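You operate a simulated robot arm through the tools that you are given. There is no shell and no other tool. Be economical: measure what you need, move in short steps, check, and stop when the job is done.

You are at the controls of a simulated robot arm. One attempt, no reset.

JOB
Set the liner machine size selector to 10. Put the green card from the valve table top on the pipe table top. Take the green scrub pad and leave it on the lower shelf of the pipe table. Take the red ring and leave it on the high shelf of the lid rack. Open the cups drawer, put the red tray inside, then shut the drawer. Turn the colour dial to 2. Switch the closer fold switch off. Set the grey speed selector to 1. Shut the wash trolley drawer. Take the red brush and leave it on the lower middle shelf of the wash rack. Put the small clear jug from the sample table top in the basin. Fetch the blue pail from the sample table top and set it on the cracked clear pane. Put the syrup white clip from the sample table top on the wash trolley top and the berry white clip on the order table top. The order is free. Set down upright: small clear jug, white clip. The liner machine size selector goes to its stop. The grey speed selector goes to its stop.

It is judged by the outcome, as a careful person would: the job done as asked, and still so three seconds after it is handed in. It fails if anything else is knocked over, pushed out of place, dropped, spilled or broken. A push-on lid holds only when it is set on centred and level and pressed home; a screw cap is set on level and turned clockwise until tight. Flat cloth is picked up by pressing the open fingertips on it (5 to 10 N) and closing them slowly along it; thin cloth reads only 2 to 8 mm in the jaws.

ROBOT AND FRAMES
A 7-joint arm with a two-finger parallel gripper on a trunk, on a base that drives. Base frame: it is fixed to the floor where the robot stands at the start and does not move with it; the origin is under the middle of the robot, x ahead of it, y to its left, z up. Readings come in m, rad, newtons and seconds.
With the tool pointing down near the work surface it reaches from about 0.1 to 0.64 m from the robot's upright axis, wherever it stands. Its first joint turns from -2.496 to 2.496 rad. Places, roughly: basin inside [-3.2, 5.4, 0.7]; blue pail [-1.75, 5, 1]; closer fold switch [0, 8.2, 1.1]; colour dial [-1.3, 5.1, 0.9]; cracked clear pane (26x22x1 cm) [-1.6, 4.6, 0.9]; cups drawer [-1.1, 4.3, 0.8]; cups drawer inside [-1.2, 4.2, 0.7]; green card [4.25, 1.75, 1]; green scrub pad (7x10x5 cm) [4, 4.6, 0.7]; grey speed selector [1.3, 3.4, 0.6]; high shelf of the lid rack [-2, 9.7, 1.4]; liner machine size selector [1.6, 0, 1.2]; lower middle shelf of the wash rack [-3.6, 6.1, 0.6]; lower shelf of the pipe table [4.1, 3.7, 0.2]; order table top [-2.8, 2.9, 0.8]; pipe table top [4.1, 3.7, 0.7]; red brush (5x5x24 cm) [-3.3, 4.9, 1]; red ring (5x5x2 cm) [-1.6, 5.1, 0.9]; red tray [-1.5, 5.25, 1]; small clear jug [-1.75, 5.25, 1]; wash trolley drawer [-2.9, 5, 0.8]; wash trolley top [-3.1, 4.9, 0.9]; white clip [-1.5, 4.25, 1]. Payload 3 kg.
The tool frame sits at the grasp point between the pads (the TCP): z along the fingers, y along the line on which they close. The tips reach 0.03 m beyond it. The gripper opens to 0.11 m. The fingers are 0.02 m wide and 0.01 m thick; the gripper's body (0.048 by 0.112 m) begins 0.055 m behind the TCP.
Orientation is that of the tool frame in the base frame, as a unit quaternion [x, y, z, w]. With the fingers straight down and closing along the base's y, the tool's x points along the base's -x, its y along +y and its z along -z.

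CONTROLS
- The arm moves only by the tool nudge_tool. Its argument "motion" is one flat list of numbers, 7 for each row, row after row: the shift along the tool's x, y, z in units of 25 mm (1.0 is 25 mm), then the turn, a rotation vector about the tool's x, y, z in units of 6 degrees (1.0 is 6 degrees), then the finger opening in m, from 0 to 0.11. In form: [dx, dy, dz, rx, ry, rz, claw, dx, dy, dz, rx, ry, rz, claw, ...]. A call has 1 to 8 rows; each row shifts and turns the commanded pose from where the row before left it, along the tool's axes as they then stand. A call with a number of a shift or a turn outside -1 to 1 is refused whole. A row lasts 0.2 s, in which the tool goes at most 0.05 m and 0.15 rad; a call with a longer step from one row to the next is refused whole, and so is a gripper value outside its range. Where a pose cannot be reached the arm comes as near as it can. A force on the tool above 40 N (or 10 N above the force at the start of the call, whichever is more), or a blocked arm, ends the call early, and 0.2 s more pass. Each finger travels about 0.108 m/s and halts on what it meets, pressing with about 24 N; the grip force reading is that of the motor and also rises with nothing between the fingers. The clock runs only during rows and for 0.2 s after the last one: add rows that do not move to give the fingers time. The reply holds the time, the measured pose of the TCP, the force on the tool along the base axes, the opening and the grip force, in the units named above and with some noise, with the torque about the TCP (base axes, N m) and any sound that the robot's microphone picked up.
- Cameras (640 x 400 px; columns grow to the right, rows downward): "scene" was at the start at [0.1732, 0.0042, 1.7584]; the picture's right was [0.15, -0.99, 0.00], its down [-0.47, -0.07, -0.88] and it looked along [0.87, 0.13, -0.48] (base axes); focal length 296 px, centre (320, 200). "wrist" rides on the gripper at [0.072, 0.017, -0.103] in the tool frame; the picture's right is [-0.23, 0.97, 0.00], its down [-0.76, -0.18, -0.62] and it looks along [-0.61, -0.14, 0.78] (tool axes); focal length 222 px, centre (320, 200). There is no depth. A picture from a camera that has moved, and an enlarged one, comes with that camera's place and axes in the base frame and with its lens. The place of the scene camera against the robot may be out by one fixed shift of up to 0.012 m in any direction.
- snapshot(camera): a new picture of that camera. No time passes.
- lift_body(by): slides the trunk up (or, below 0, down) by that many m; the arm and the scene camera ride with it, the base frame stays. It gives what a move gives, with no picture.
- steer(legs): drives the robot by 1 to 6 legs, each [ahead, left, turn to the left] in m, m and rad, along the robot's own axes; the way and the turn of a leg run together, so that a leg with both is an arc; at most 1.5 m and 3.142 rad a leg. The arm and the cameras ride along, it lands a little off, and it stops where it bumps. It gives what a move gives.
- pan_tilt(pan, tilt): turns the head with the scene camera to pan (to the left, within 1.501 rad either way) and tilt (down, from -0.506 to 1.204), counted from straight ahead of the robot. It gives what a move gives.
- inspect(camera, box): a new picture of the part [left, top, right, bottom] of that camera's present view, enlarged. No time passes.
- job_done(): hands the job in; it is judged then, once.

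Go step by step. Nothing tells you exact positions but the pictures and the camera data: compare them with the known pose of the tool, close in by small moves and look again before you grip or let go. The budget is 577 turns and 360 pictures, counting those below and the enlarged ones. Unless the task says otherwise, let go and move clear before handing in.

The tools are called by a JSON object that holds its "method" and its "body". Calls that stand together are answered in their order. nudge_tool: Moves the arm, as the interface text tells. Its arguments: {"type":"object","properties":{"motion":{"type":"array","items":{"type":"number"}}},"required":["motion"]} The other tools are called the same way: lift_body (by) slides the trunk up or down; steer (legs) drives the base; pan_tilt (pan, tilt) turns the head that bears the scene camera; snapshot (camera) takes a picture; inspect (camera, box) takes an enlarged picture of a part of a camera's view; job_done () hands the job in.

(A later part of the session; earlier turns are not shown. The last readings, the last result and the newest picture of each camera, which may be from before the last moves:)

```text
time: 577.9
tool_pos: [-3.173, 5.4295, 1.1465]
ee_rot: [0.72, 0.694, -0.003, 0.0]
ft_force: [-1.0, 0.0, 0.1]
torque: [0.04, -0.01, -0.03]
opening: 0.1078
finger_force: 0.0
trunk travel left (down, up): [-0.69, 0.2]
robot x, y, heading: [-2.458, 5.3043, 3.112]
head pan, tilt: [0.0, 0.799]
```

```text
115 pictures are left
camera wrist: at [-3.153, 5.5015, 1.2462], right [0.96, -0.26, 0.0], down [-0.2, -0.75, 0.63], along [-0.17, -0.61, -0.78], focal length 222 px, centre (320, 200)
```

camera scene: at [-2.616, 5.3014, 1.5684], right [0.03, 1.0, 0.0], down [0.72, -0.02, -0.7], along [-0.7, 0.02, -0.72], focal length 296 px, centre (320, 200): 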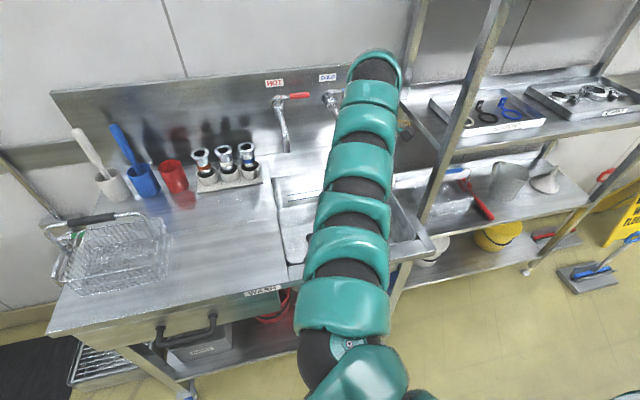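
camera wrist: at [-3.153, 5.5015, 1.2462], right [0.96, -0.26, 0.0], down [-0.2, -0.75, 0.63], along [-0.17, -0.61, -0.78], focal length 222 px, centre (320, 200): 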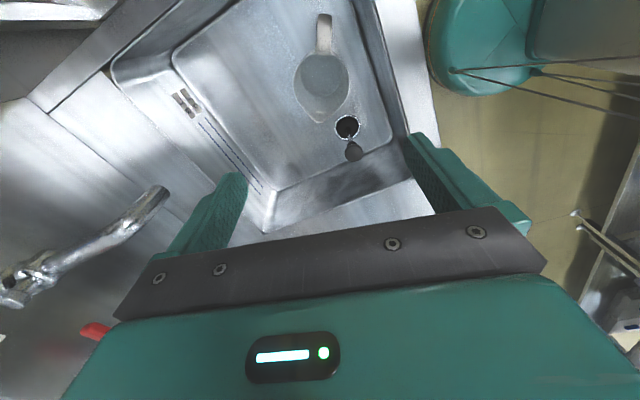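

The jug stands upright in the basin. Now the white clips: raise, move along the corridor to y≈4.2 and turn to face the sample table.

{"method": "lift_body", "body": {"by": 0.2}}

{"method": "steer", "body": {"legs": [[-0.12, 0, 0], [0, 1.2, 0], [0, 0, 1.57], [0, 0, 1.59]]}}

{"method": "snapshot", "body": {"camera": "scene"}}

{"method": "snapshot", "body": {"camera": "wrist"}}

```text
time: 580.0
tool_pos: [-3.1742, 5.429, 1.3453]
ee_rot: [0.72, 0.694, -0.004, 0.0]
ft_force: [-0.4, -0.3, 0.1]
torque: [-0.02, -0.02, 0.02]
opening: 0.1078
finger_force: 0.2
trunk travel left (down, up): [-0.89, 0.0]
robot x, y, heading: [-2.457, 5.3067, 3.115]
head pan, tilt: [0.0, 0.799]
```

```text
time: 594.8
tool_pos: [-1.6579, 4.0006, 1.3459]
ee_rot: [0.711, -0.703, 0.0, -0.003]
ft_force: [0.6, 0.2, -0.4]
torque: [0.01, 0.0, -0.02]
opening: 0.1082
finger_force: 0.0
trunk travel left (down, up): [-0.89, 0.0]
robot x, y, heading: [-2.3773, 4.0908, 0.016]
head pan, tilt: [0.0, 0.799]
```

```text
114 pictures are left
camera scene: at [-2.2149, 4.083, 1.7683], right [0.02, -1.0, 0.0], down [-0.72, -0.01, -0.7], along [0.7, 0.01, -0.72], focal length 296 px, centre (320, 200)
```

scene: 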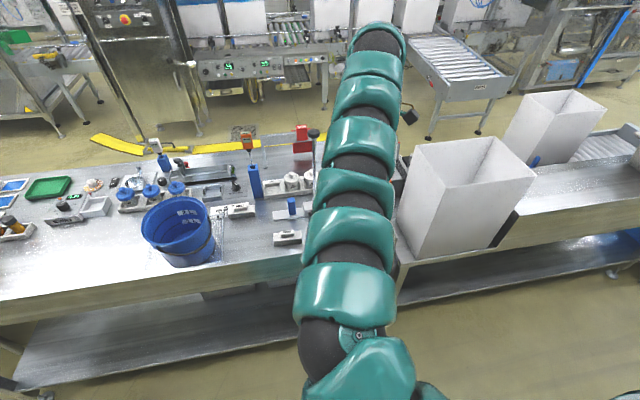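

```text
113 pictures are left
camera wrist: at [-1.6735, 3.9266, 1.4463], right [-0.98, 0.22, 0.0], down [0.17, 0.76, 0.63], along [0.14, 0.61, -0.78], focal length 222 px, centre (320, 200)
```

wrist: 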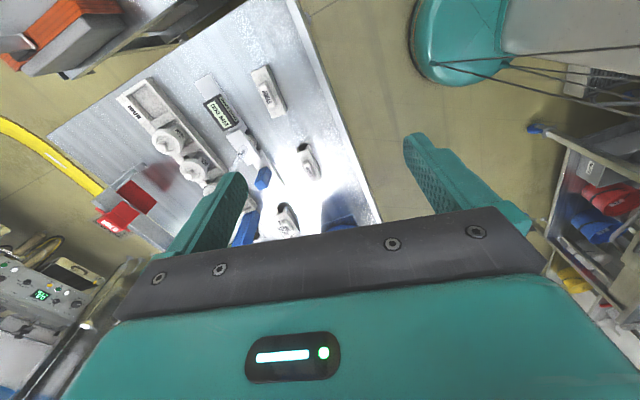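

{"method": "inspect", "body": {"camera": "wrist", "box": [180, 50, 372, 240]}}

{"method": "inspect", "body": {"camera": "scene", "box": [190, 170, 318, 260]}}

```text
2.11 times, centred on (276, 145) of wrist
camera zoom: at [-1.6735, 3.9266, 1.4463], right [-0.98, 0.22, 0.0], down [0.17, 0.76, 0.63], along [0.14, 0.61, -0.78], focal length 468 px, centre (413, 316)
```

zoom: 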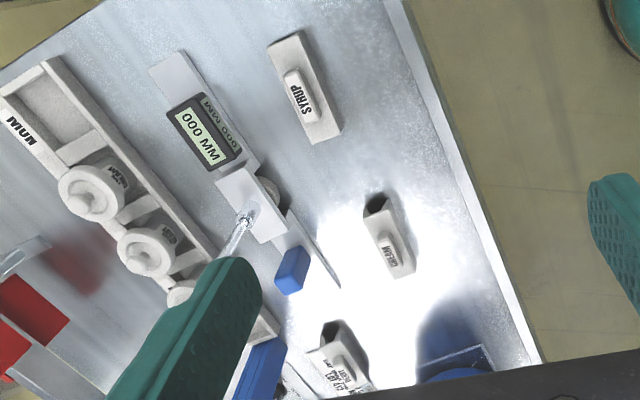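

```text
4.44 times, centred on (254, 215) of scene
camera zoom: at [-2.2149, 4.083, 1.7683], right [0.02, -1.0, 0.0], down [-0.72, -0.01, -0.7], along [0.7, 0.01, -0.72], focal length 1317 px, centre (613, 133)
```

zoom: 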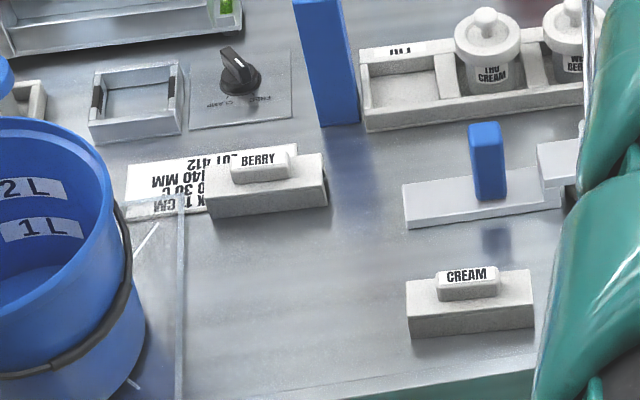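

SYRUP clip ≈[-1.54, 4.02], long axis along y. Current roll closes across it. Driving the hand over it and lowering.

{"method": "steer", "body": {"legs": [[0.118, 0.02, 0]]}}

{"method": "lift_body", "body": {"by": -0.25}}

{"method": "snapshot", "body": {"camera": "wrist"}}

```text
time: 596.0
tool_pos: [-1.5407, 4.0218, 1.3446]
ee_rot: [0.71, -0.704, -0.001, -0.002]
ft_force: [0.0, 0.3, 0.3]
torque: [0.0, 0.04, 0.0]
opening: 0.1079
finger_force: 0.1
trunk travel left (down, up): [-0.89, 0.0]
robot x, y, heading: [-2.2616, 4.1095, 0.017]
head pan, tilt: [0.0, 0.799]
```

```text
time: 598.6
tool_pos: [-1.5402, 4.0217, 1.0954]
ee_rot: [0.71, -0.704, -0.001, -0.003]
ft_force: [0.6, 0.4, 0.6]
torque: [-0.01, -0.03, -0.01]
opening: 0.1079
finger_force: 0.0
trunk travel left (down, up): [-0.64, 0.25]
robot x, y, heading: [-2.2622, 4.1085, 0.02]
head pan, tilt: [0.0, 0.799]
```

```text
110 pictures are left
camera wrist: at [-1.5561, 3.9476, 1.1964], right [-0.98, 0.22, 0.0], down [0.17, 0.76, 0.63], along [0.14, 0.61, -0.78], focal length 222 px, centre (320, 200)
```

wrist: 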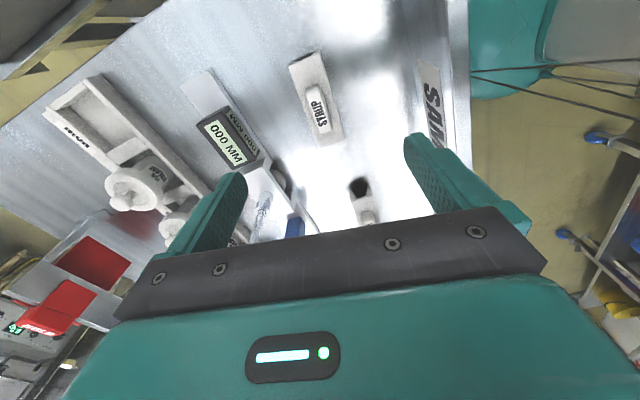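

{"method": "nudge_tool", "body": {"motion": [0, 0, 0, 0, 0, -0.9, 0.065, 0, 0, 0, 0, 0, -0.9, 0.065, 0, 0, 0, 0, 0, 0, 0.065]}}

{"method": "lift_body", "body": {"by": -0.13}}

{"method": "nudge_tool", "body": {"motion": [0, 0, 0.4, 0, 0, 0, 0.065, 0, 0, 0.4, 0, 0, 0, 0.065, 0, 0, 0.3, 0, 0, 0, 0.065, 0, 0, 0, 0, 0, 0, 0.065]}}

{"method": "snapshot", "body": {"camera": "wrist"}}

```text
time: 599.4
tool_pos: [-1.541, 4.0211, 1.0961]
ee_rot: [0.774, -0.634, -0.001, -0.003]
ft_force: [0.8, -0.1, 0.7]
torque: [0.03, 0.02, 0.0]
opening: 0.0652
finger_force: 0.0
trunk travel left (down, up): [-0.64, 0.25]
robot x, y, heading: [-2.2582, 4.1108, 0.017]
head pan, tilt: [0.0, 0.799]
```

```text
time: 601.0
tool_pos: [-1.5406, 4.0212, 0.965]
ee_rot: [0.773, -0.634, -0.002, -0.003]
ft_force: [0.3, 0.2, -0.1]
torque: [-0.05, 0.01, -0.01]
opening: 0.0649
finger_force: 0.0
trunk travel left (down, up): [-0.51, 0.38]
robot x, y, heading: [-2.2604, 4.1114, 0.016]
head pan, tilt: [0.0, 0.799]
```

```text
time: 602.0
tool_pos: [-1.5411, 4.0215, 0.9376]
ee_rot: [0.773, -0.635, -0.001, -0.003]
ft_force: [-0.7, -0.2, 0.0]
torque: [0.01, 0.0, 0.0]
opening: 0.0651
finger_force: 0.0
trunk travel left (down, up): [-0.51, 0.38]
robot x, y, heading: [-2.26, 4.1133, 0.02]
head pan, tilt: [0.0, 0.799]
```

```text
109 pictures are left
camera wrist: at [-1.5423, 3.9454, 1.0383], right [-1.0, 0.03, 0.0], down [0.02, 0.78, 0.63], along [0.02, 0.63, -0.78], focal length 222 px, centre (320, 200)
```

wrist: 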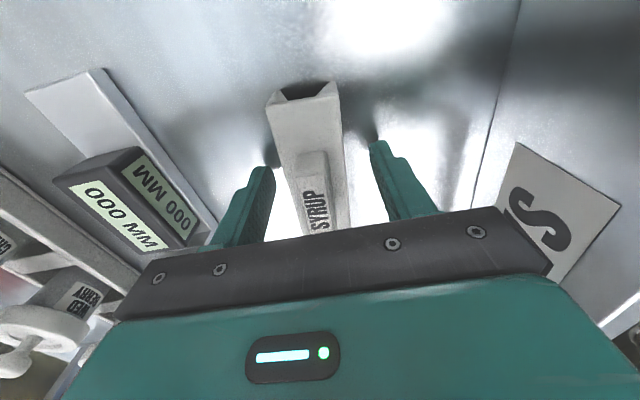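

{"method": "nudge_tool", "body": {"motion": [0, 0, 0, 0, 0, 0, 0.05, 0, 0, 0, 0, 0, 0, 0.035, 0, 0, 0, 0, 0, 0, 0.015, 0, 0, 0, 0, 0, 0, 0.015]}}

{"method": "lift_body", "body": {"by": 0.2}}

{"method": "snapshot", "body": {"camera": "wrist"}}

```text
time: 603.0
tool_pos: [-1.5399, 4.021, 0.9365]
ee_rot: [0.773, -0.634, -0.001, -0.003]
ft_force: [-0.1, -0.9, 0.8]
torque: [-0.02, -0.02, 0.04]
opening: 0.0353
finger_force: 23.3
trunk travel left (down, up): [-0.51, 0.38]
robot x, y, heading: [-2.2615, 4.1118, 0.017]
head pan, tilt: [0.0, 0.799]
```

```text
time: 605.2
tool_pos: [-1.5401, 4.0203, 1.1377]
ee_rot: [0.774, -0.634, -0.001, -0.003]
ft_force: [-0.6, 0.1, -1.0]
torque: [0.03, 0.0, 0.0]
opening: 0.0352
finger_force: 23.9
trunk travel left (down, up): [-0.71, 0.18]
robot x, y, heading: [-2.2614, 4.1119, 0.017]
head pan, tilt: [0.0, 0.799]
```

```text
108 pictures are left
camera wrist: at [-1.5421, 3.9452, 1.2383], right [-1.0, 0.03, 0.0], down [0.02, 0.78, 0.63], along [0.02, 0.63, -0.78], focal length 222 px, centre (320, 200)
```

wrist: 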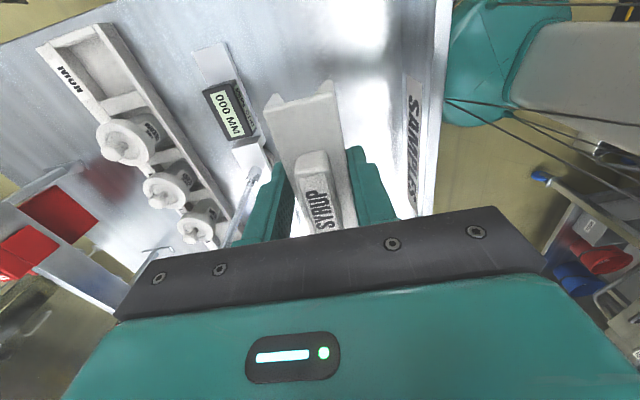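

SYRUP clip held. Raising, turning around and going to the wash trolley's free top area.

{"method": "lift_body", "body": {"by": 0.18}}

{"method": "steer", "body": {"legs": [[0, 0, 1.57], [0, 0, 1.555], [0.08, -0.85, 0]]}}

{"method": "snapshot", "body": {"camera": "scene"}}

{"method": "snapshot", "body": {"camera": "wrist"}}

```text
time: 607.2
tool_pos: [-1.5408, 4.0203, 1.3171]
ee_rot: [0.773, -0.634, 0.0, -0.003]
ft_force: [0.4, -0.9, -0.7]
torque: [0.0, 0.02, -0.02]
opening: 0.035
finger_force: 24.5
trunk travel left (down, up): [-0.89, 0.0]
robot x, y, heading: [-2.2627, 4.1136, 0.018]
head pan, tilt: [0.0, 0.799]
```

```text
time: 619.2
tool_pos: [-3.0416, 5.0734, 1.3175]
ee_rot: [0.644, 0.765, -0.003, 0.001]
ft_force: [-0.4, 0.4, 0.1]
torque: [-0.01, -0.01, 0.04]
opening: 0.0355
finger_force: 23.8
trunk travel left (down, up): [-0.89, 0.0]
robot x, y, heading: [-2.3207, 4.959, 3.134]
head pan, tilt: [0.0, 0.799]
```

```text
107 pictures are left
camera scene: at [-2.4812, 4.9549, 1.7683], right [0.01, 1.0, 0.0], down [0.72, -0.01, -0.7], along [-0.7, 0.01, -0.72], focal length 296 px, centre (320, 200)
```

scene: 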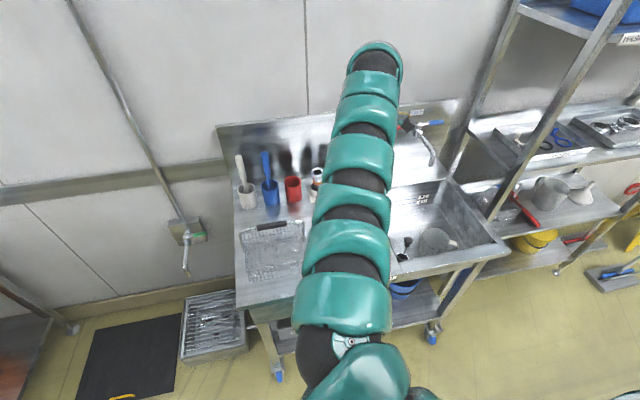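

```text
106 pictures are left
camera wrist: at [-3.0353, 5.1473, 1.4184], right [1.0, -0.06, 0.0], down [-0.04, -0.78, 0.63], along [-0.04, -0.63, -0.78], focal length 222 px, centre (320, 200)
```

wrist: 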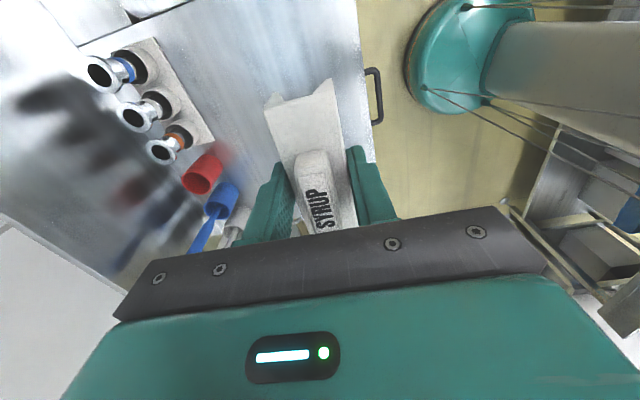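

{"method": "lift_body", "body": {"by": -0.34}}

{"method": "nudge_tool", "body": {"motion": [0, 0, 0.3, 0, 0, 0, 0.015, 0, 0, 0.3, 0, 0, 0, 0.015, 0, 0, 0.2, 0, 0, 0, 0.015, 0, 0, 0.2, 0, 0, 0, 0.015, 0, 0, 0.2, 0, 0, 0, 0.015, 0, 0, 0.2, 0, 0, 0, 0.015]}}

{"method": "snapshot", "body": {"camera": "wrist"}}

```text
time: 622.6
tool_pos: [-3.0415, 5.0724, 0.9772]
ee_rot: [0.644, 0.765, -0.003, 0.001]
ft_force: [-0.2, 0.1, -0.2]
torque: [0.01, 0.0, -0.04]
opening: 0.0352
finger_force: 23.6
trunk travel left (down, up): [-0.55, 0.34]
robot x, y, heading: [-2.325, 4.9628, 3.138]
head pan, tilt: [0.0, 0.799]
```

```text
time: 624.0
tool_pos: [-3.0413, 5.0719, 0.9429]
ee_rot: [0.645, 0.764, -0.004, 0.001]
ft_force: [0.8, 0.6, -0.5]
torque: [-0.04, 0.02, 0.02]
opening: 0.0354
finger_force: 24.0
trunk travel left (down, up): [-0.55, 0.34]
robot x, y, heading: [-2.322, 4.9624, 3.131]
head pan, tilt: [0.0, 0.799]
```

```text
105 pictures are left
camera wrist: at [-3.0358, 5.1469, 1.0438], right [1.0, -0.06, 0.0], down [-0.04, -0.78, 0.63], along [-0.04, -0.63, -0.78], focal length 222 px, centre (320, 200)
```

wrist: 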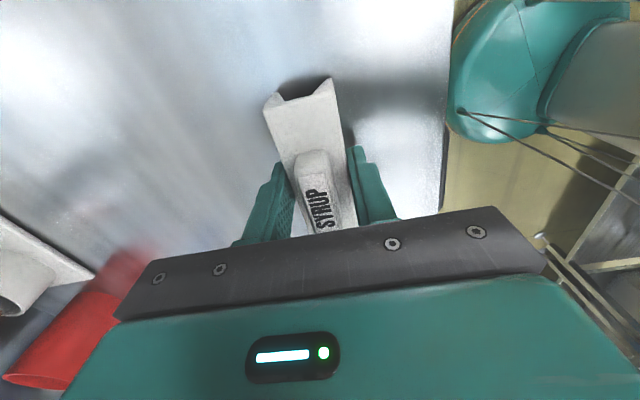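

{"method": "nudge_tool", "body": {"motion": [0, 0, 0.12, 0, 0, 0, 0.015, 0, 0, 0.12, 0, 0, 0, 0.015, 0, 0, 0.12, 0, 0, 0, 0.015, 0, 0, 0.12, 0, 0, 0, 0.015, 0, 0, 0, 0, 0, 0, 0.015]}}

```text
time: 625.2
tool_pos: [-3.0391, 5.0708, 0.932]
ee_rot: [0.645, 0.764, -0.004, 0.001]
ft_force: [0.5, 1.0, 21.3]
torque: [-0.06, -0.11, 0.01]
opening: 0.0355
finger_force: 23.3
trunk travel left (down, up): [-0.55, 0.34]
robot x, y, heading: [-2.3219, 4.9617, 3.132]
head pan, tilt: [0.0, 0.799]
```

Contact. Releasing and lifting.

{"method": "nudge_tool", "body": {"motion": [0, 0, -0.1, 0, 0, 0, 0.036, 0, 0, 0, 0, 0, 0, 0.05, 0, 0, 0, 0, 0, 0, 0.065, 0, 0, -0.6, 0, 0, 0, 0.065, 0, 0, -1, 0, 0, 0, 0.065]}}

{"method": "lift_body", "body": {"by": 0.34}}

{"method": "snapshot", "body": {"camera": "wrist"}}

```text
time: 626.4
tool_pos: [-3.0409, 5.071, 0.9734]
ee_rot: [0.644, 0.765, -0.003, 0.0]
ft_force: [-1.1, 0.2, -0.4]
torque: [-0.01, 0.01, 0.0]
opening: 0.0651
finger_force: 0.0
trunk travel left (down, up): [-0.55, 0.34]
robot x, y, heading: [-2.324, 4.9631, 3.128]
head pan, tilt: [0.0, 0.799]
```

```text
time: 629.7
tool_pos: [-3.0408, 5.0718, 1.314]
ee_rot: [0.644, 0.765, -0.003, 0.001]
ft_force: [0.0, 0.2, 0.4]
torque: [-0.02, 0.0, 0.03]
opening: 0.0648
finger_force: 0.0
trunk travel left (down, up): [-0.89, 0.0]
robot x, y, heading: [-2.3222, 4.9615, 3.14]
head pan, tilt: [0.0, 0.799]
```

```text
104 pictures are left
camera wrist: at [-3.0352, 5.1457, 1.4141], right [1.0, -0.06, 0.0], down [-0.04, -0.78, 0.63], along [-0.04, -0.63, -0.78], focal length 222 px, centre (320, 200)
```

wrist: 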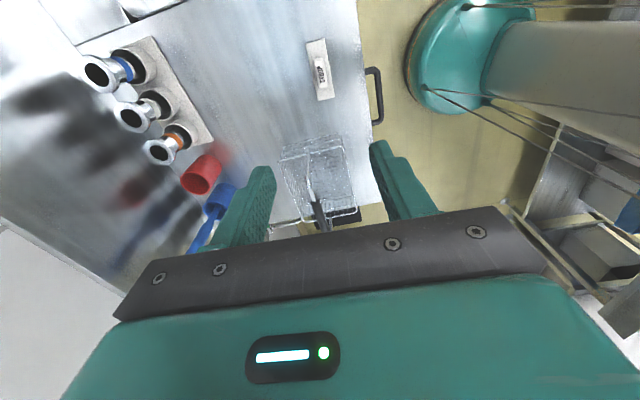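

The SYRUP clip stands on the trolley. Now the BERRY clip near [-1.47, 4.42].

{"method": "steer", "body": {"legs": [[0, 0, 1.57], [0, 0, 1.575], [0.1, -0.42, 0]]}}

{"method": "snapshot", "body": {"camera": "wrist"}}

{"method": "snapshot", "body": {"camera": "scene"}}

```text
time: 639.9
tool_pos: [-1.517, 4.4254, 1.3119]
ee_rot: [0.76, -0.65, -0.001, -0.003]
ft_force: [-0.3, -0.6, -0.5]
torque: [0.01, -0.01, 0.0]
opening: 0.0648
finger_force: 0.1
trunk travel left (down, up): [-0.89, 0.0]
robot x, y, heading: [-2.2314, 4.5457, -0.021]
head pan, tilt: [0.0, 0.799]
```

```text
103 pictures are left
camera wrist: at [-1.5209, 4.3506, 1.414], right [-1.0, 0.07, 0.0], down [0.05, 0.78, 0.63], along [0.05, 0.63, -0.78], focal length 222 px, centre (320, 200)
```

wrist: 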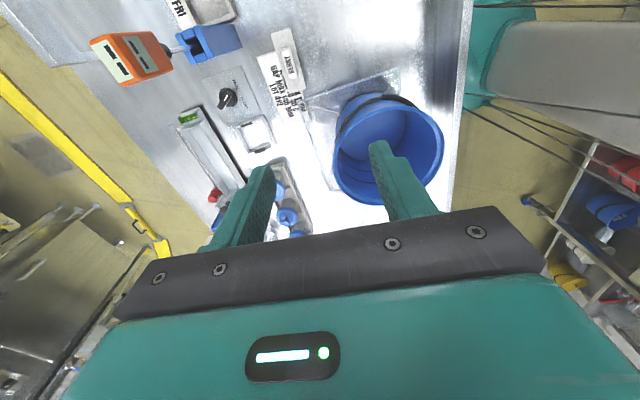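

```text
102 pictures are left
camera scene: at [-2.0683, 4.5315, 1.7683], right [-0.02, -1.0, 0.0], down [-0.72, 0.02, -0.7], along [0.7, -0.02, -0.72], focal length 296 px, centre (320, 200)
```

scene: 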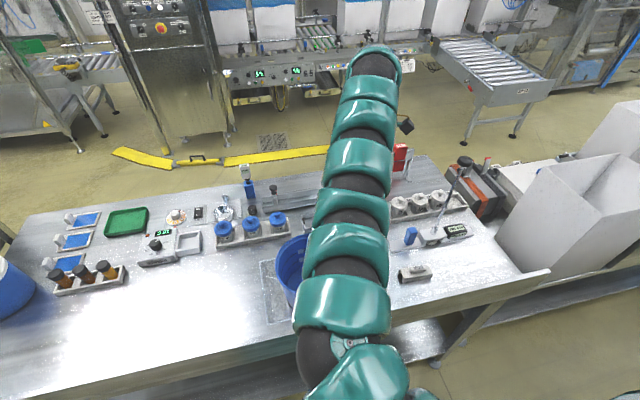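

{"method": "steer", "body": {"legs": [[0.062, -0.016, 0]]}}

{"method": "lift_body", "body": {"by": -0.2}}

{"method": "nudge_tool", "body": {"motion": [0, 0, 0, 0, 0, 0, 0.052, 0, 0, 0, 0, 0, 0, 0.052]}}

{"method": "snapshot", "body": {"camera": "wrist"}}

```text
time: 640.9
tool_pos: [-1.4545, 4.4067, 1.3114]
ee_rot: [0.76, -0.65, -0.001, -0.002]
ft_force: [-0.2, -0.4, -1.9]
torque: [0.03, 0.03, 0.03]
opening: 0.0651
finger_force: 0.0
trunk travel left (down, up): [-0.89, 0.0]
robot x, y, heading: [-2.169, 4.5296, -0.023]
head pan, tilt: [0.0, 0.799]
```

```text
time: 643.1
tool_pos: [-1.4555, 4.4084, 1.1128]
ee_rot: [0.76, -0.65, -0.002, -0.003]
ft_force: [-0.1, -0.3, -0.2]
torque: [0.02, -0.03, -0.01]
opening: 0.0647
finger_force: 0.1
trunk travel left (down, up): [-0.69, 0.2]
robot x, y, heading: [-2.1708, 4.5283, -0.023]
head pan, tilt: [0.0, 0.799]
```

```text
time: 643.7
tool_pos: [-1.4545, 4.4094, 1.1122]
ee_rot: [0.76, -0.649, -0.001, -0.004]
ft_force: [0.9, 0.3, 0.1]
torque: [0.01, -0.04, -0.03]
opening: 0.0518
finger_force: 0.1
trunk travel left (down, up): [-0.69, 0.2]
robot x, y, heading: [-2.171, 4.5249, -0.022]
head pan, tilt: [0.0, 0.799]
```

```text
101 pictures are left
camera wrist: at [-1.4602, 4.3331, 1.2141], right [-1.0, 0.07, 0.0], down [0.06, 0.78, 0.63], along [0.05, 0.63, -0.78], focal length 222 px, centre (320, 200)
```

wrist: 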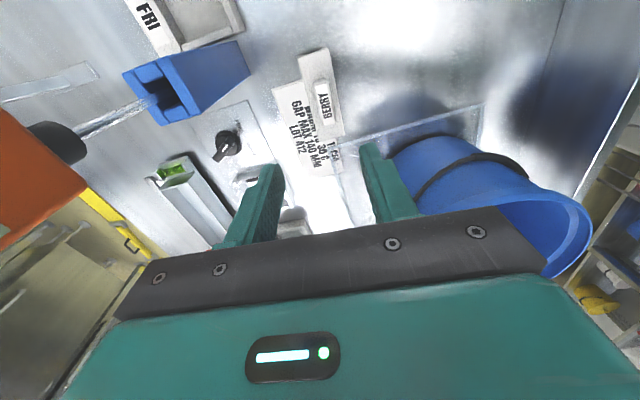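

{"method": "nudge_tool", "body": {"motion": [0.3, 0.17, 0, 0, 0, 0, 0.052, 0, 0, 0, 0, 0, 0, 0.052]}}

{"method": "lift_body", "body": {"by": -0.145}}

{"method": "nudge_tool", "body": {"motion": [0, 0, 0.4, 0, 0, 0, 0.052, 0, 0, 0.4, 0, 0, 0, 0.052, 0, 0, 0.3, 0, 0, 0, 0.052, 0, 0, 0, 0, 0, 0, 0.052]}}

{"method": "snapshot", "body": {"camera": "wrist"}}

```text
time: 644.3
tool_pos: [-1.4581, 4.4002, 1.1139]
ee_rot: [0.76, -0.65, 0.0, -0.002]
ft_force: [-0.2, -0.1, 0.1]
torque: [-0.01, 0.01, 0.01]
opening: 0.052
finger_force: 0.0
trunk travel left (down, up): [-0.69, 0.2]
robot x, y, heading: [-2.1693, 4.5257, -0.02]
head pan, tilt: [0.0, 0.799]
```

```text
time: 646.0
tool_pos: [-1.4589, 4.4004, 0.9694]
ee_rot: [0.76, -0.65, -0.001, -0.003]
ft_force: [0.2, -0.3, -0.5]
torque: [0.02, 0.01, 0.02]
opening: 0.0522
finger_force: 0.1
trunk travel left (down, up): [-0.545, 0.345]
robot x, y, heading: [-2.1693, 4.5268, -0.025]
head pan, tilt: [0.0, 0.799]
```

```text
time: 647.0
tool_pos: [-1.4577, 4.3999, 0.9408]
ee_rot: [0.76, -0.65, -0.001, -0.003]
ft_force: [-0.4, -0.3, 0.7]
torque: [0.01, -0.02, -0.01]
opening: 0.0519
finger_force: 0.0
trunk travel left (down, up): [-0.545, 0.345]
robot x, y, heading: [-2.1689, 4.5254, -0.022]
head pan, tilt: [0.0, 0.799]
```

```text
100 pictures are left
camera wrist: at [-1.4628, 4.3251, 1.042], right [-1.0, 0.07, 0.0], down [0.06, 0.78, 0.63], along [0.05, 0.63, -0.78], focal length 222 px, centre (320, 200)
```

wrist: 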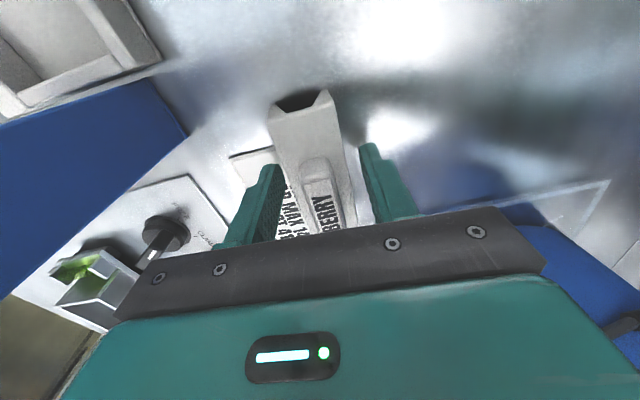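

Clip is between the fingers. Gripping and lifting.

{"method": "nudge_tool", "body": {"motion": [0, 0, 0, 0, 0, 0, 0.042, 0, 0, 0, 0, 0, 0, 0.03, 0, 0, 0, 0, 0, 0, 0.015, 0, 0, 0, 0, 0, 0, 0.015]}}

{"method": "lift_body", "body": {"by": 0.345}}

{"method": "snapshot", "body": {"camera": "wrist"}}

```text
time: 648.0
tool_pos: [-1.4579, 4.3999, 0.9411]
ee_rot: [0.76, -0.65, -0.001, -0.003]
ft_force: [1.4, 0.0, 1.1]
torque: [0.06, -0.02, 0.0]
opening: 0.0352
finger_force: 23.9
trunk travel left (down, up): [-0.545, 0.345]
robot x, y, heading: [-2.168, 4.5272, -0.028]
head pan, tilt: [0.0, 0.799]
```

```text
time: 651.4
tool_pos: [-1.4577, 4.3993, 1.2869]
ee_rot: [0.76, -0.65, 0.0, -0.003]
ft_force: [0.7, 0.3, -1.8]
torque: [-0.04, -0.02, -0.03]
opening: 0.0353
finger_force: 24.1
trunk travel left (down, up): [-0.89, 0.0]
robot x, y, heading: [-2.1718, 4.5277, -0.021]
head pan, tilt: [0.0, 0.799]
```

```text
99 pictures are left
camera wrist: at [-1.4628, 4.3249, 1.3869], right [-1.0, 0.07, 0.0], down [0.06, 0.78, 0.63], along [0.05, 0.63, -0.78], focal length 222 px, centre (320, 200)
```

wrist: 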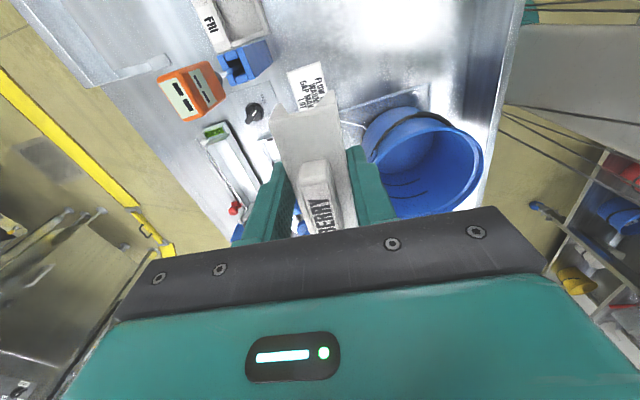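

BERRY clip held. Turning toward the order table to look.

{"method": "steer", "body": {"legs": [[-0.15, 0, 0], [0, 0, -1.9]]}}

{"method": "pan_tilt", "body": {"pan": -0.2, "tilt": 0.6}}

{"method": "snapshot", "body": {"camera": "scene"}}

```text
time: 657.2
tool_pos: [-2.6566, 3.8891, 1.2858]
ee_rot: [0.073, 0.997, -0.002, 0.002]
ft_force: [0.2, 0.4, 0.8]
torque: [0.02, 0.02, -0.03]
opening: 0.0349
finger_force: 24.0
trunk travel left (down, up): [-0.89, 0.0]
robot x, y, heading: [-2.3214, 4.5322, -1.898]
head pan, tilt: [0.0, 0.799]
```

```text
time: 658.0
tool_pos: [-2.6563, 3.8886, 1.2858]
ee_rot: [0.072, 0.997, -0.002, 0.003]
ft_force: [0.6, -0.3, -0.1]
torque: [0.01, -0.02, 0.0]
opening: 0.0352
finger_force: 24.0
trunk travel left (down, up): [-0.89, 0.0]
robot x, y, heading: [-2.3218, 4.5319, -1.901]
head pan, tilt: [-0.201, 0.6]
```

```text
98 pictures are left
camera scene: at [-2.3897, 4.3697, 1.7851], right [-0.86, 0.5, 0.0], down [0.28, 0.49, -0.82], along [-0.41, -0.71, -0.57], focal length 296 px, centre (320, 200)
```

scene: 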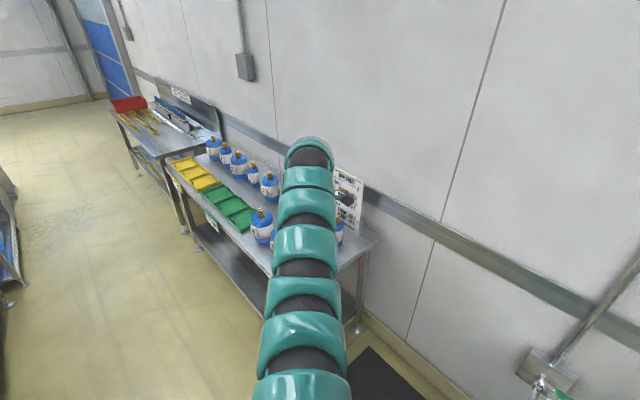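

{"method": "snapshot", "body": {"camera": "wrist"}}

{"method": "inspect", "body": {"camera": "scene", "box": [150, 120, 400, 290]}}

```text
97 pictures are left
camera wrist: at [-2.7252, 3.9157, 1.3869], right [0.37, 0.93, 0.0], down [0.73, -0.28, 0.63], along [0.58, -0.23, -0.78], focal length 222 px, centre (320, 200)
```

wrist: 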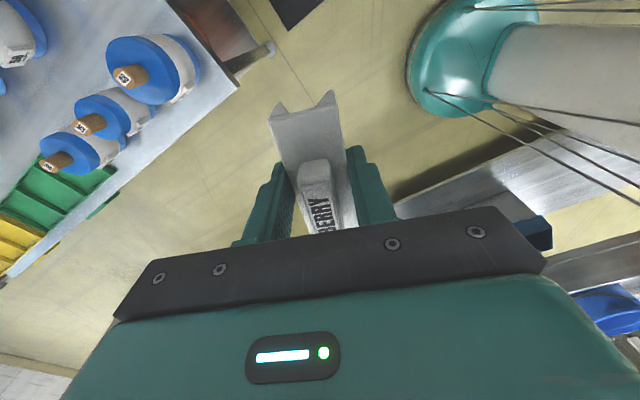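

```text
2.35 times, centred on (275, 205) of scene
camera zoom: at [-2.3897, 4.3697, 1.7851], right [-0.86, 0.5, 0.0], down [0.28, 0.49, -0.82], along [-0.41, -0.71, -0.57], focal length 697 px, centre (426, 188)
```

zoom: 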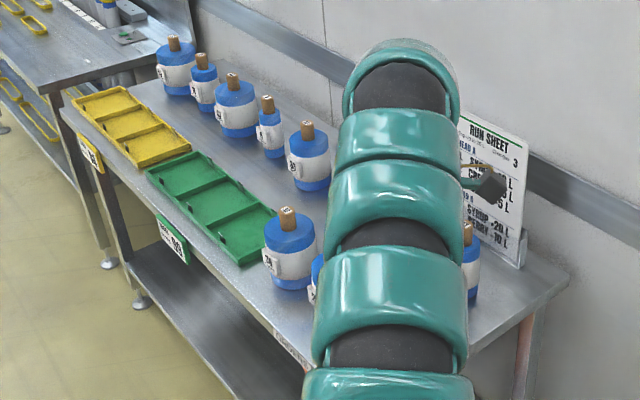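

{"method": "steer", "body": {"legs": [[0, 0, 0.33], [0.45, 0.05, 0]]}}

{"method": "pan_tilt", "body": {"pan": -0.65, "tilt": 0.8}}

{"method": "snapshot", "body": {"camera": "scene"}}

```text
time: 661.7
tool_pos: [-2.3656, 3.3693, 1.2855]
ee_rot: [-0.098, 0.995, -0.002, 0.003]
ft_force: [0.1, -0.2, -0.1]
torque: [-0.01, 0.02, 0.0]
opening: 0.0352
finger_force: 24.6
trunk travel left (down, up): [-0.89, 0.0]
robot x, y, heading: [-2.271, 4.0909, -1.554]
head pan, tilt: [-0.201, 0.6]
```

```text
time: 662.6
tool_pos: [-2.3656, 3.3699, 1.2867]
ee_rot: [-0.099, 0.995, -0.002, 0.002]
ft_force: [0.1, 0.4, -0.3]
torque: [0.0, 0.03, -0.02]
opening: 0.0353
finger_force: 24.3
trunk travel left (down, up): [-0.89, 0.0]
robot x, y, heading: [-2.2682, 4.0861, -1.549]
head pan, tilt: [-0.649, 0.799]
```

```text
95 pictures are left
camera scene: at [-2.3104, 3.9323, 1.7683], right [-0.81, 0.59, 0.0], down [0.42, 0.58, -0.7], along [-0.41, -0.56, -0.72], focal length 296 px, centre (320, 200)
```

scene: 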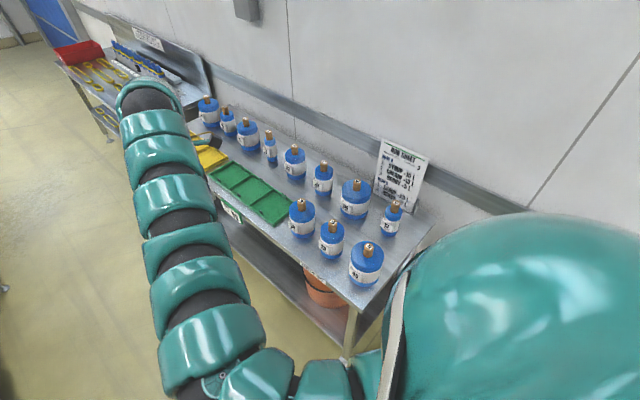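

There's a clear pocket among the bottles at about [-2.86, 3.475]. Moving the base and arm to bring the clip above it.

{"method": "steer", "body": {"legs": [[-0.106, -0.33, 0]]}}

{"method": "nudge_tool", "body": {"motion": [0.8, 0.16, 0, 0, 0, 0, 0.015, 0.8, 0.16, 0, 0, 0, 0, 0.015, 0.8, 0.16, 0, 0, 0, 0, 0.015, 0.8, 0.16, 0, 0, 0, 0, 0.015, 0.8, 0.16, 0, 0, 0, 0, 0.015, 0.8, 0.16, 0, 0, 0, 0, 0.015, 0.8, 0.16, 0, 0, 0, 0, 0.015, 0.8, 0.16, 0, 0, 0, 0, 0.015]}}

{"method": "snapshot", "body": {"camera": "wrist"}}

{"method": "snapshot", "body": {"camera": "scene"}}

```text
time: 664.9
tool_pos: [-2.694, 3.4701, 1.2853]
ee_rot: [-0.098, 0.995, -0.002, 0.004]
ft_force: [-0.1, 0.0, -0.4]
torque: [-0.02, -0.03, 0.01]
opening: 0.0351
finger_force: 24.0
trunk travel left (down, up): [-0.89, 0.0]
robot x, y, heading: [-2.593, 4.1864, -1.558]
head pan, tilt: [-0.649, 0.799]
stopped in leg 1: the robot was blocked; the commanded pose is now the measured one
```

```text
time: 666.7
tool_pos: [-2.8579, 3.4692, 1.286]
ee_rot: [-0.099, 0.995, -0.001, 0.003]
ft_force: [-0.5, -0.2, -0.2]
torque: [0.01, 0.02, -0.01]
opening: 0.0352
finger_force: 23.8
trunk travel left (down, up): [-0.89, 0.0]
robot x, y, heading: [-2.5924, 4.1854, -1.557]
head pan, tilt: [-0.649, 0.799]
```

```text
94 pictures are left
camera wrist: at [-2.9309, 3.4702, 1.3866], right [0.03, 1.0, 0.0], down [0.78, -0.02, 0.63], along [0.63, -0.02, -0.78], focal length 222 px, centre (320, 200)
```

wrist: 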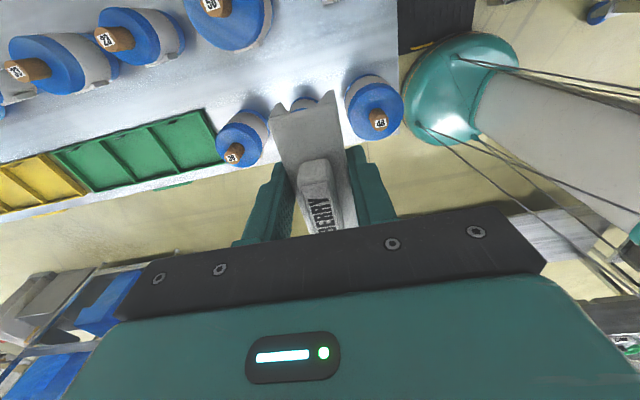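

```text
93 pictures are left
camera scene: at [-2.6375, 4.0313, 1.7683], right [-0.81, 0.59, 0.0], down [0.43, 0.58, -0.7], along [-0.41, -0.56, -0.72], focal length 296 px, centre (320, 200)
```

scene: 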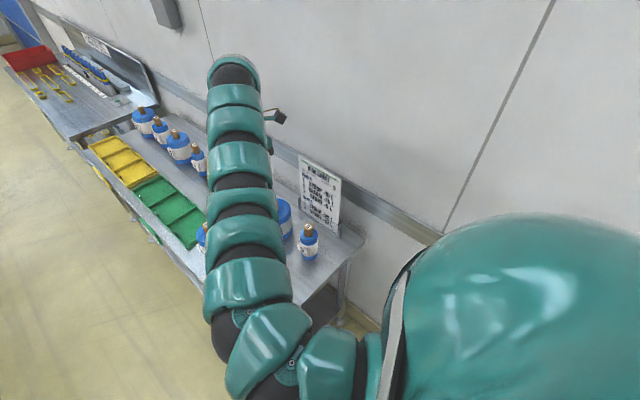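

{"method": "nudge_tool", "body": {"motion": [-0.3, 0, 0, 0, 0, 0, 0.015, 0, 0, 0, 0, 0, 0, 0.015]}}

{"method": "lift_body", "body": {"by": -0.28}}

{"method": "snapshot", "body": {"camera": "wrist"}}

{"method": "snapshot", "body": {"camera": "scene"}}

```text
time: 667.3
tool_pos: [-2.8492, 3.4686, 1.2854]
ee_rot: [-0.099, 0.995, -0.002, 0.002]
ft_force: [-0.5, -0.2, -0.2]
torque: [-0.01, -0.02, 0.0]
opening: 0.0349
finger_force: 24.0
trunk travel left (down, up): [-0.89, 0.0]
robot x, y, heading: [-2.5901, 4.1872, -1.558]
head pan, tilt: [-0.649, 0.799]
```

```text
time: 670.1
tool_pos: [-2.8477, 3.4695, 1.0053]
ee_rot: [-0.098, 0.995, -0.001, 0.003]
ft_force: [-0.3, 0.2, -1.0]
torque: [0.0, 0.0, 0.02]
opening: 0.0352
finger_force: 23.4
trunk travel left (down, up): [-0.61, 0.28]
robot x, y, heading: [-2.5925, 4.1875, -1.557]
head pan, tilt: [-0.649, 0.799]
```

```text
92 pictures are left
camera wrist: at [-2.9226, 3.4716, 1.1067], right [0.03, 1.0, 0.0], down [0.78, -0.02, 0.63], along [0.63, -0.02, -0.78], focal length 222 px, centre (320, 200)
```

wrist: 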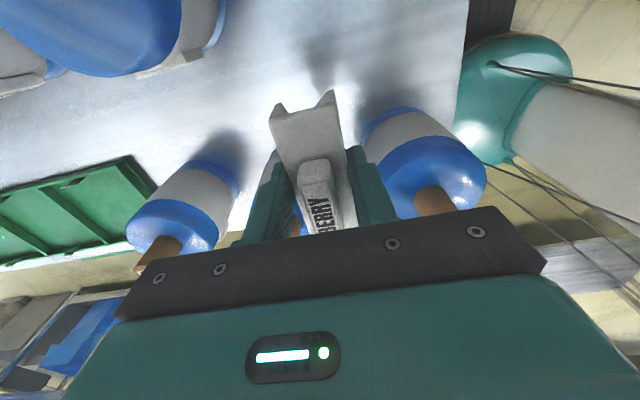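

```text
91 pictures are left
camera scene: at [-2.6364, 4.0317, 1.4884], right [-0.8, 0.59, 0.0], down [0.43, 0.58, -0.7], along [-0.41, -0.56, -0.72], focal length 296 px, centre (320, 200)
```

scene: 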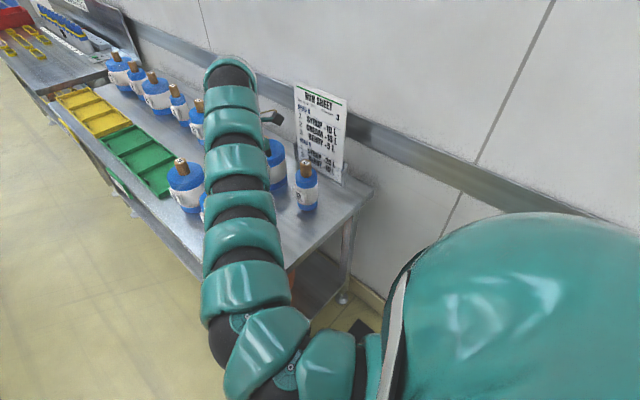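

I'll shift 4 cm toward −y to keep the camera clear of a bottle, then lower.

{"method": "nudge_tool", "body": {"motion": [0.16, -0.78, 0, 0, 0, 0, 0.015, 0.16, -0.78, 0, 0, 0, 0, 0.015, 0, 0, 0, 0, 0, 0, 0.015]}}

{"method": "lift_body", "body": {"by": -0.09}}

{"method": "snapshot", "body": {"camera": "wrist"}}

{"method": "inspect", "body": {"camera": "scene", "box": [150, 80, 390, 230]}}

```text
time: 670.9
tool_pos: [-2.8488, 3.4307, 1.0055]
ee_rot: [-0.097, 0.995, -0.002, 0.003]
ft_force: [0.1, -0.1, -0.5]
torque: [0.03, -0.02, 0.0]
opening: 0.0351
finger_force: 23.6
trunk travel left (down, up): [-0.61, 0.28]
robot x, y, heading: [-2.5934, 4.1882, -1.559]
head pan, tilt: [-0.649, 0.799]
```

```text
time: 672.2
tool_pos: [-2.8506, 3.4297, 0.9161]
ee_rot: [-0.099, 0.995, -0.001, 0.004]
ft_force: [0.0, -0.7, 0.0]
torque: [-0.01, 0.03, -0.01]
opening: 0.0351
finger_force: 24.0
trunk travel left (down, up): [-0.52, 0.37]
robot x, y, heading: [-2.5941, 4.1837, -1.558]
head pan, tilt: [-0.649, 0.799]
```

```text
90 pictures are left
camera wrist: at [-2.9234, 3.4327, 1.016], right [0.03, 1.0, 0.0], down [0.78, -0.02, 0.63], along [0.63, -0.02, -0.78], focal length 222 px, centre (320, 200)
```

wrist: 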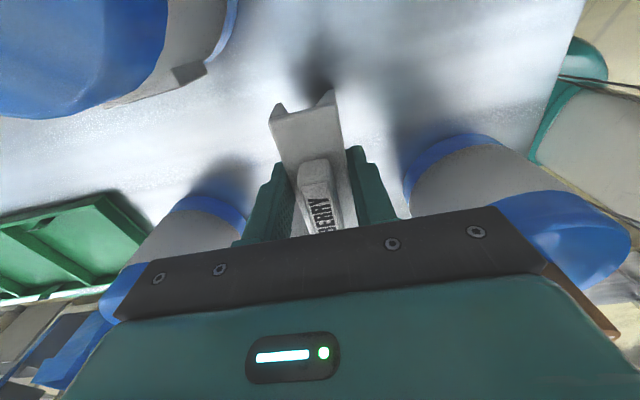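

```text
2.67 times, centred on (270, 155) of scene
camera zoom: at [-2.6363, 4.0318, 1.3984], right [-0.8, 0.59, 0.0], down [0.43, 0.58, -0.7], along [-0.41, -0.56, -0.72], focal length 790 px, centre (453, 320)
```

zoom: 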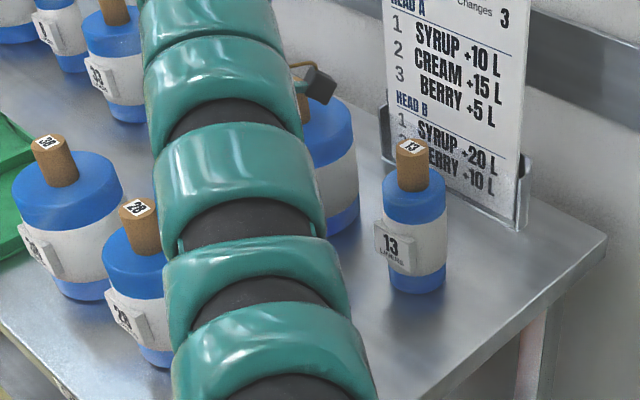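

{"method": "lift_body", "body": {"by": -0.055}}

{"method": "nudge_tool", "body": {"motion": [0, 0, 0.15, 0, 0, 0, 0.015, 0, 0, 0.15, 0, 0, 0, 0.015, 0, 0, 0.15, 0, 0, 0, 0.015, 0, 0, 0.15, 0, 0, 0, 0.015, 0, 0, 0, 0, 0, 0, 0.015]}}

{"method": "snapshot", "body": {"camera": "wrist"}}

```text
time: 673.1
tool_pos: [-2.8495, 3.4303, 0.8611]
ee_rot: [-0.098, 0.995, -0.002, 0.004]
ft_force: [0.7, -0.1, -0.6]
torque: [-0.02, -0.02, 0.01]
opening: 0.0353
finger_force: 24.1
trunk travel left (down, up): [-0.465, 0.425]
robot x, y, heading: [-2.5916, 4.1849, -1.56]
head pan, tilt: [-0.649, 0.799]
```

```text
time: 674.4
tool_pos: [-2.8498, 3.4305, 0.8445]
ee_rot: [-0.098, 0.995, -0.001, 0.003]
ft_force: [-0.4, -1.0, 0.6]
torque: [-0.02, 0.0, 0.01]
opening: 0.0352
finger_force: 24.1
trunk travel left (down, up): [-0.465, 0.425]
robot x, y, heading: [-2.5892, 4.1861, -1.557]
head pan, tilt: [-0.649, 0.799]
```

```text
88 pictures are left
camera wrist: at [-2.9236, 3.4326, 0.9452], right [0.03, 1.0, 0.0], down [0.78, -0.02, 0.63], along [0.63, -0.02, -0.78], focal length 222 px, centre (320, 200)
```

wrist: 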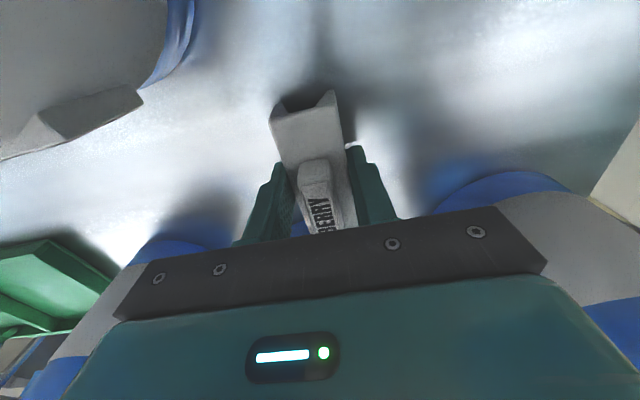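

{"method": "nudge_tool", "body": {"motion": [0, 0, 0.12, 0, 0, 0, 0.015, 0, 0, 0.12, 0, 0, 0, 0.015, 0, 0, 0.12, 0, 0, 0, 0.015, 0, 0, 0.12, 0, 0, 0, 0.015, 0, 0, 0, 0, 0, 0, 0.015]}}

```text
time: 675.5
tool_pos: [-2.8491, 3.4304, 0.8365]
ee_rot: [-0.097, 0.995, -0.004, 0.002]
ft_force: [-2.0, -9.6, 30.2]
torque: [-0.26, 0.01, -0.04]
opening: 0.0354
finger_force: 23.8
trunk travel left (down, up): [-0.465, 0.425]
robot x, y, heading: [-2.591, 4.1849, -1.553]
head pan, tilt: [-0.649, 0.799]
```

Contact. Easing 2 mm, releasing and lifting straight up.

{"method": "nudge_tool", "body": {"motion": [0, 0, -0.1, 0, 0, 0, 0.03, 0, 0, 0, 0, 0, 0, 0.042, 0, 0, 0, 0, 0, 0, 0.052, 0, 0, -0.6, 0, 0, 0, 0.052, 0, 0, -1, 0, 0, 0, 0.052, 0, 0, -1, 0, 0, 0, 0.052]}}

{"method": "lift_body", "body": {"by": 0.38}}

{"method": "snapshot", "body": {"camera": "wrist"}}

```text
time: 677.0
tool_pos: [-2.8492, 3.4292, 0.8997]
ee_rot: [-0.097, 0.995, -0.002, 0.003]
ft_force: [0.5, 0.3, 0.9]
torque: [0.01, -0.02, 0.0]
opening: 0.0519
finger_force: 0.0
trunk travel left (down, up): [-0.465, 0.425]
robot x, y, heading: [-2.5961, 4.1842, -1.557]
head pan, tilt: [-0.649, 0.799]
```

```text
time: 680.6
tool_pos: [-2.8494, 3.4294, 1.28]
ee_rot: [-0.098, 0.995, -0.001, 0.002]
ft_force: [0.1, -0.5, 0.0]
torque: [0.0, 0.01, -0.01]
opening: 0.0519
finger_force: 0.1
trunk travel left (down, up): [-0.845, 0.045]
robot x, y, heading: [-2.59, 4.192, -1.56]
head pan, tilt: [-0.649, 0.799]
```

```text
87 pictures are left
camera wrist: at [-2.9233, 3.4312, 1.3805], right [0.03, 1.0, 0.0], down [0.78, -0.02, 0.63], along [0.63, -0.02, -0.78], focal length 222 px, centre (320, 200)
```

wrist: 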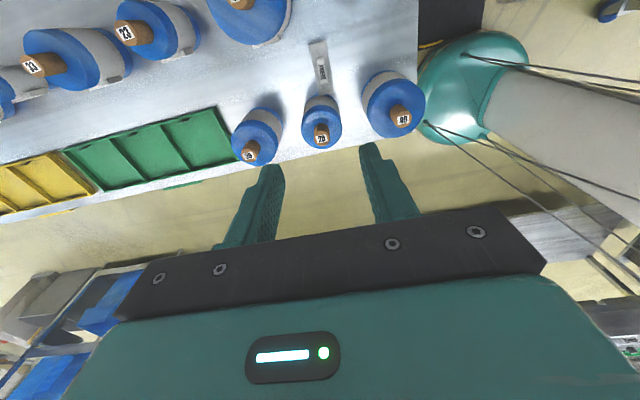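

The BERRY clip stands on the order table. Remaining: the green card and scrub pad on the far side. I'll head south down this corridor to look for the way round.

{"method": "steer", "body": {"legs": [[0.0, 0.5, 0], [0.4, 0, 0]]}}

{"method": "pan_tilt", "body": {"pan": 0.35, "tilt": 0.45}}

{"method": "snapshot", "body": {"camera": "scene"}}

```text
time: 685.7
tool_pos: [-2.349, 3.0359, 1.2791]
ee_rot: [-0.094, 0.996, -0.002, 0.004]
ft_force: [0.1, -0.7, 0.5]
torque: [0.01, 0.02, -0.03]
opening: 0.052
finger_force: 0.0
trunk travel left (down, up): [-0.845, 0.045]
robot x, y, heading: [-2.0861, 3.7915, -1.568]
head pan, tilt: [-0.649, 0.799]
```

```text
time: 686.9
tool_pos: [-2.3484, 3.0368, 1.2812]
ee_rot: [-0.094, 0.996, -0.001, 0.003]
ft_force: [-0.4, 0.3, 0.6]
torque: [-0.02, 0.01, 0.0]
opening: 0.052
finger_force: 0.0
trunk travel left (down, up): [-0.845, 0.045]
robot x, y, heading: [-2.0861, 3.7886, -1.566]
head pan, tilt: [0.351, 0.45]
```

```text
86 pictures are left
camera scene: at [-2.0522, 3.616, 1.7537], right [-0.94, -0.35, 0.0], down [-0.15, 0.41, -0.9], along [0.32, -0.84, -0.44], focal length 296 px, centre (320, 200)
```

scene: 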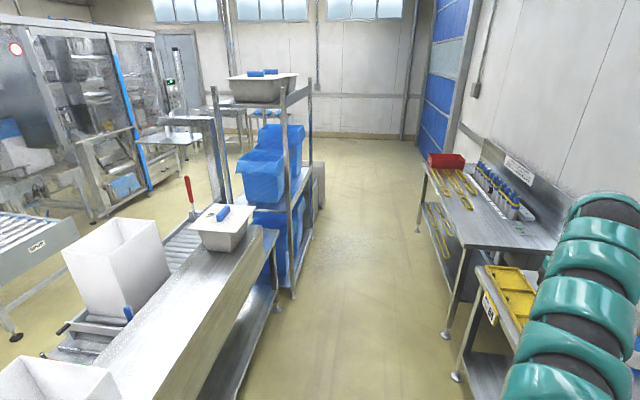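

The corridor opens to the start area. Driving down it.

{"method": "steer", "body": {"legs": [[1.5, 0.3, 0], [1.5, 0.3, 0], [1.3, 0.27, 0]]}}

{"method": "pan_tilt", "body": {"pan": 0.8, "tilt": 0.45}}

{"method": "snapshot", "body": {"camera": "scene"}}

```text
refused: leg 1 is longer than a leg can be; nothing moved
```

```text
time: 687.8
tool_pos: [-2.3485, 3.0365, 1.2798]
ee_rot: [-0.094, 0.996, 0.0, 0.003]
ft_force: [-0.5, -0.1, -0.9]
torque: [0.03, 0.0, 0.0]
opening: 0.0518
finger_force: 0.0
trunk travel left (down, up): [-0.845, 0.045]
robot x, y, heading: [-2.0833, 3.7925, -1.567]
head pan, tilt: [0.799, 0.45]
```

```text
85 pictures are left
camera scene: at [-2.0181, 3.6384, 1.7538], right [-0.69, -0.72, 0.0], down [-0.31, 0.3, -0.9], along [0.65, -0.62, -0.44], focal length 296 px, centre (320, 200)
```

scene: 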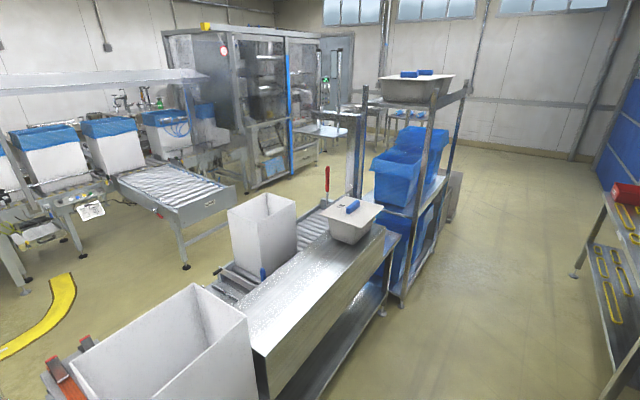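

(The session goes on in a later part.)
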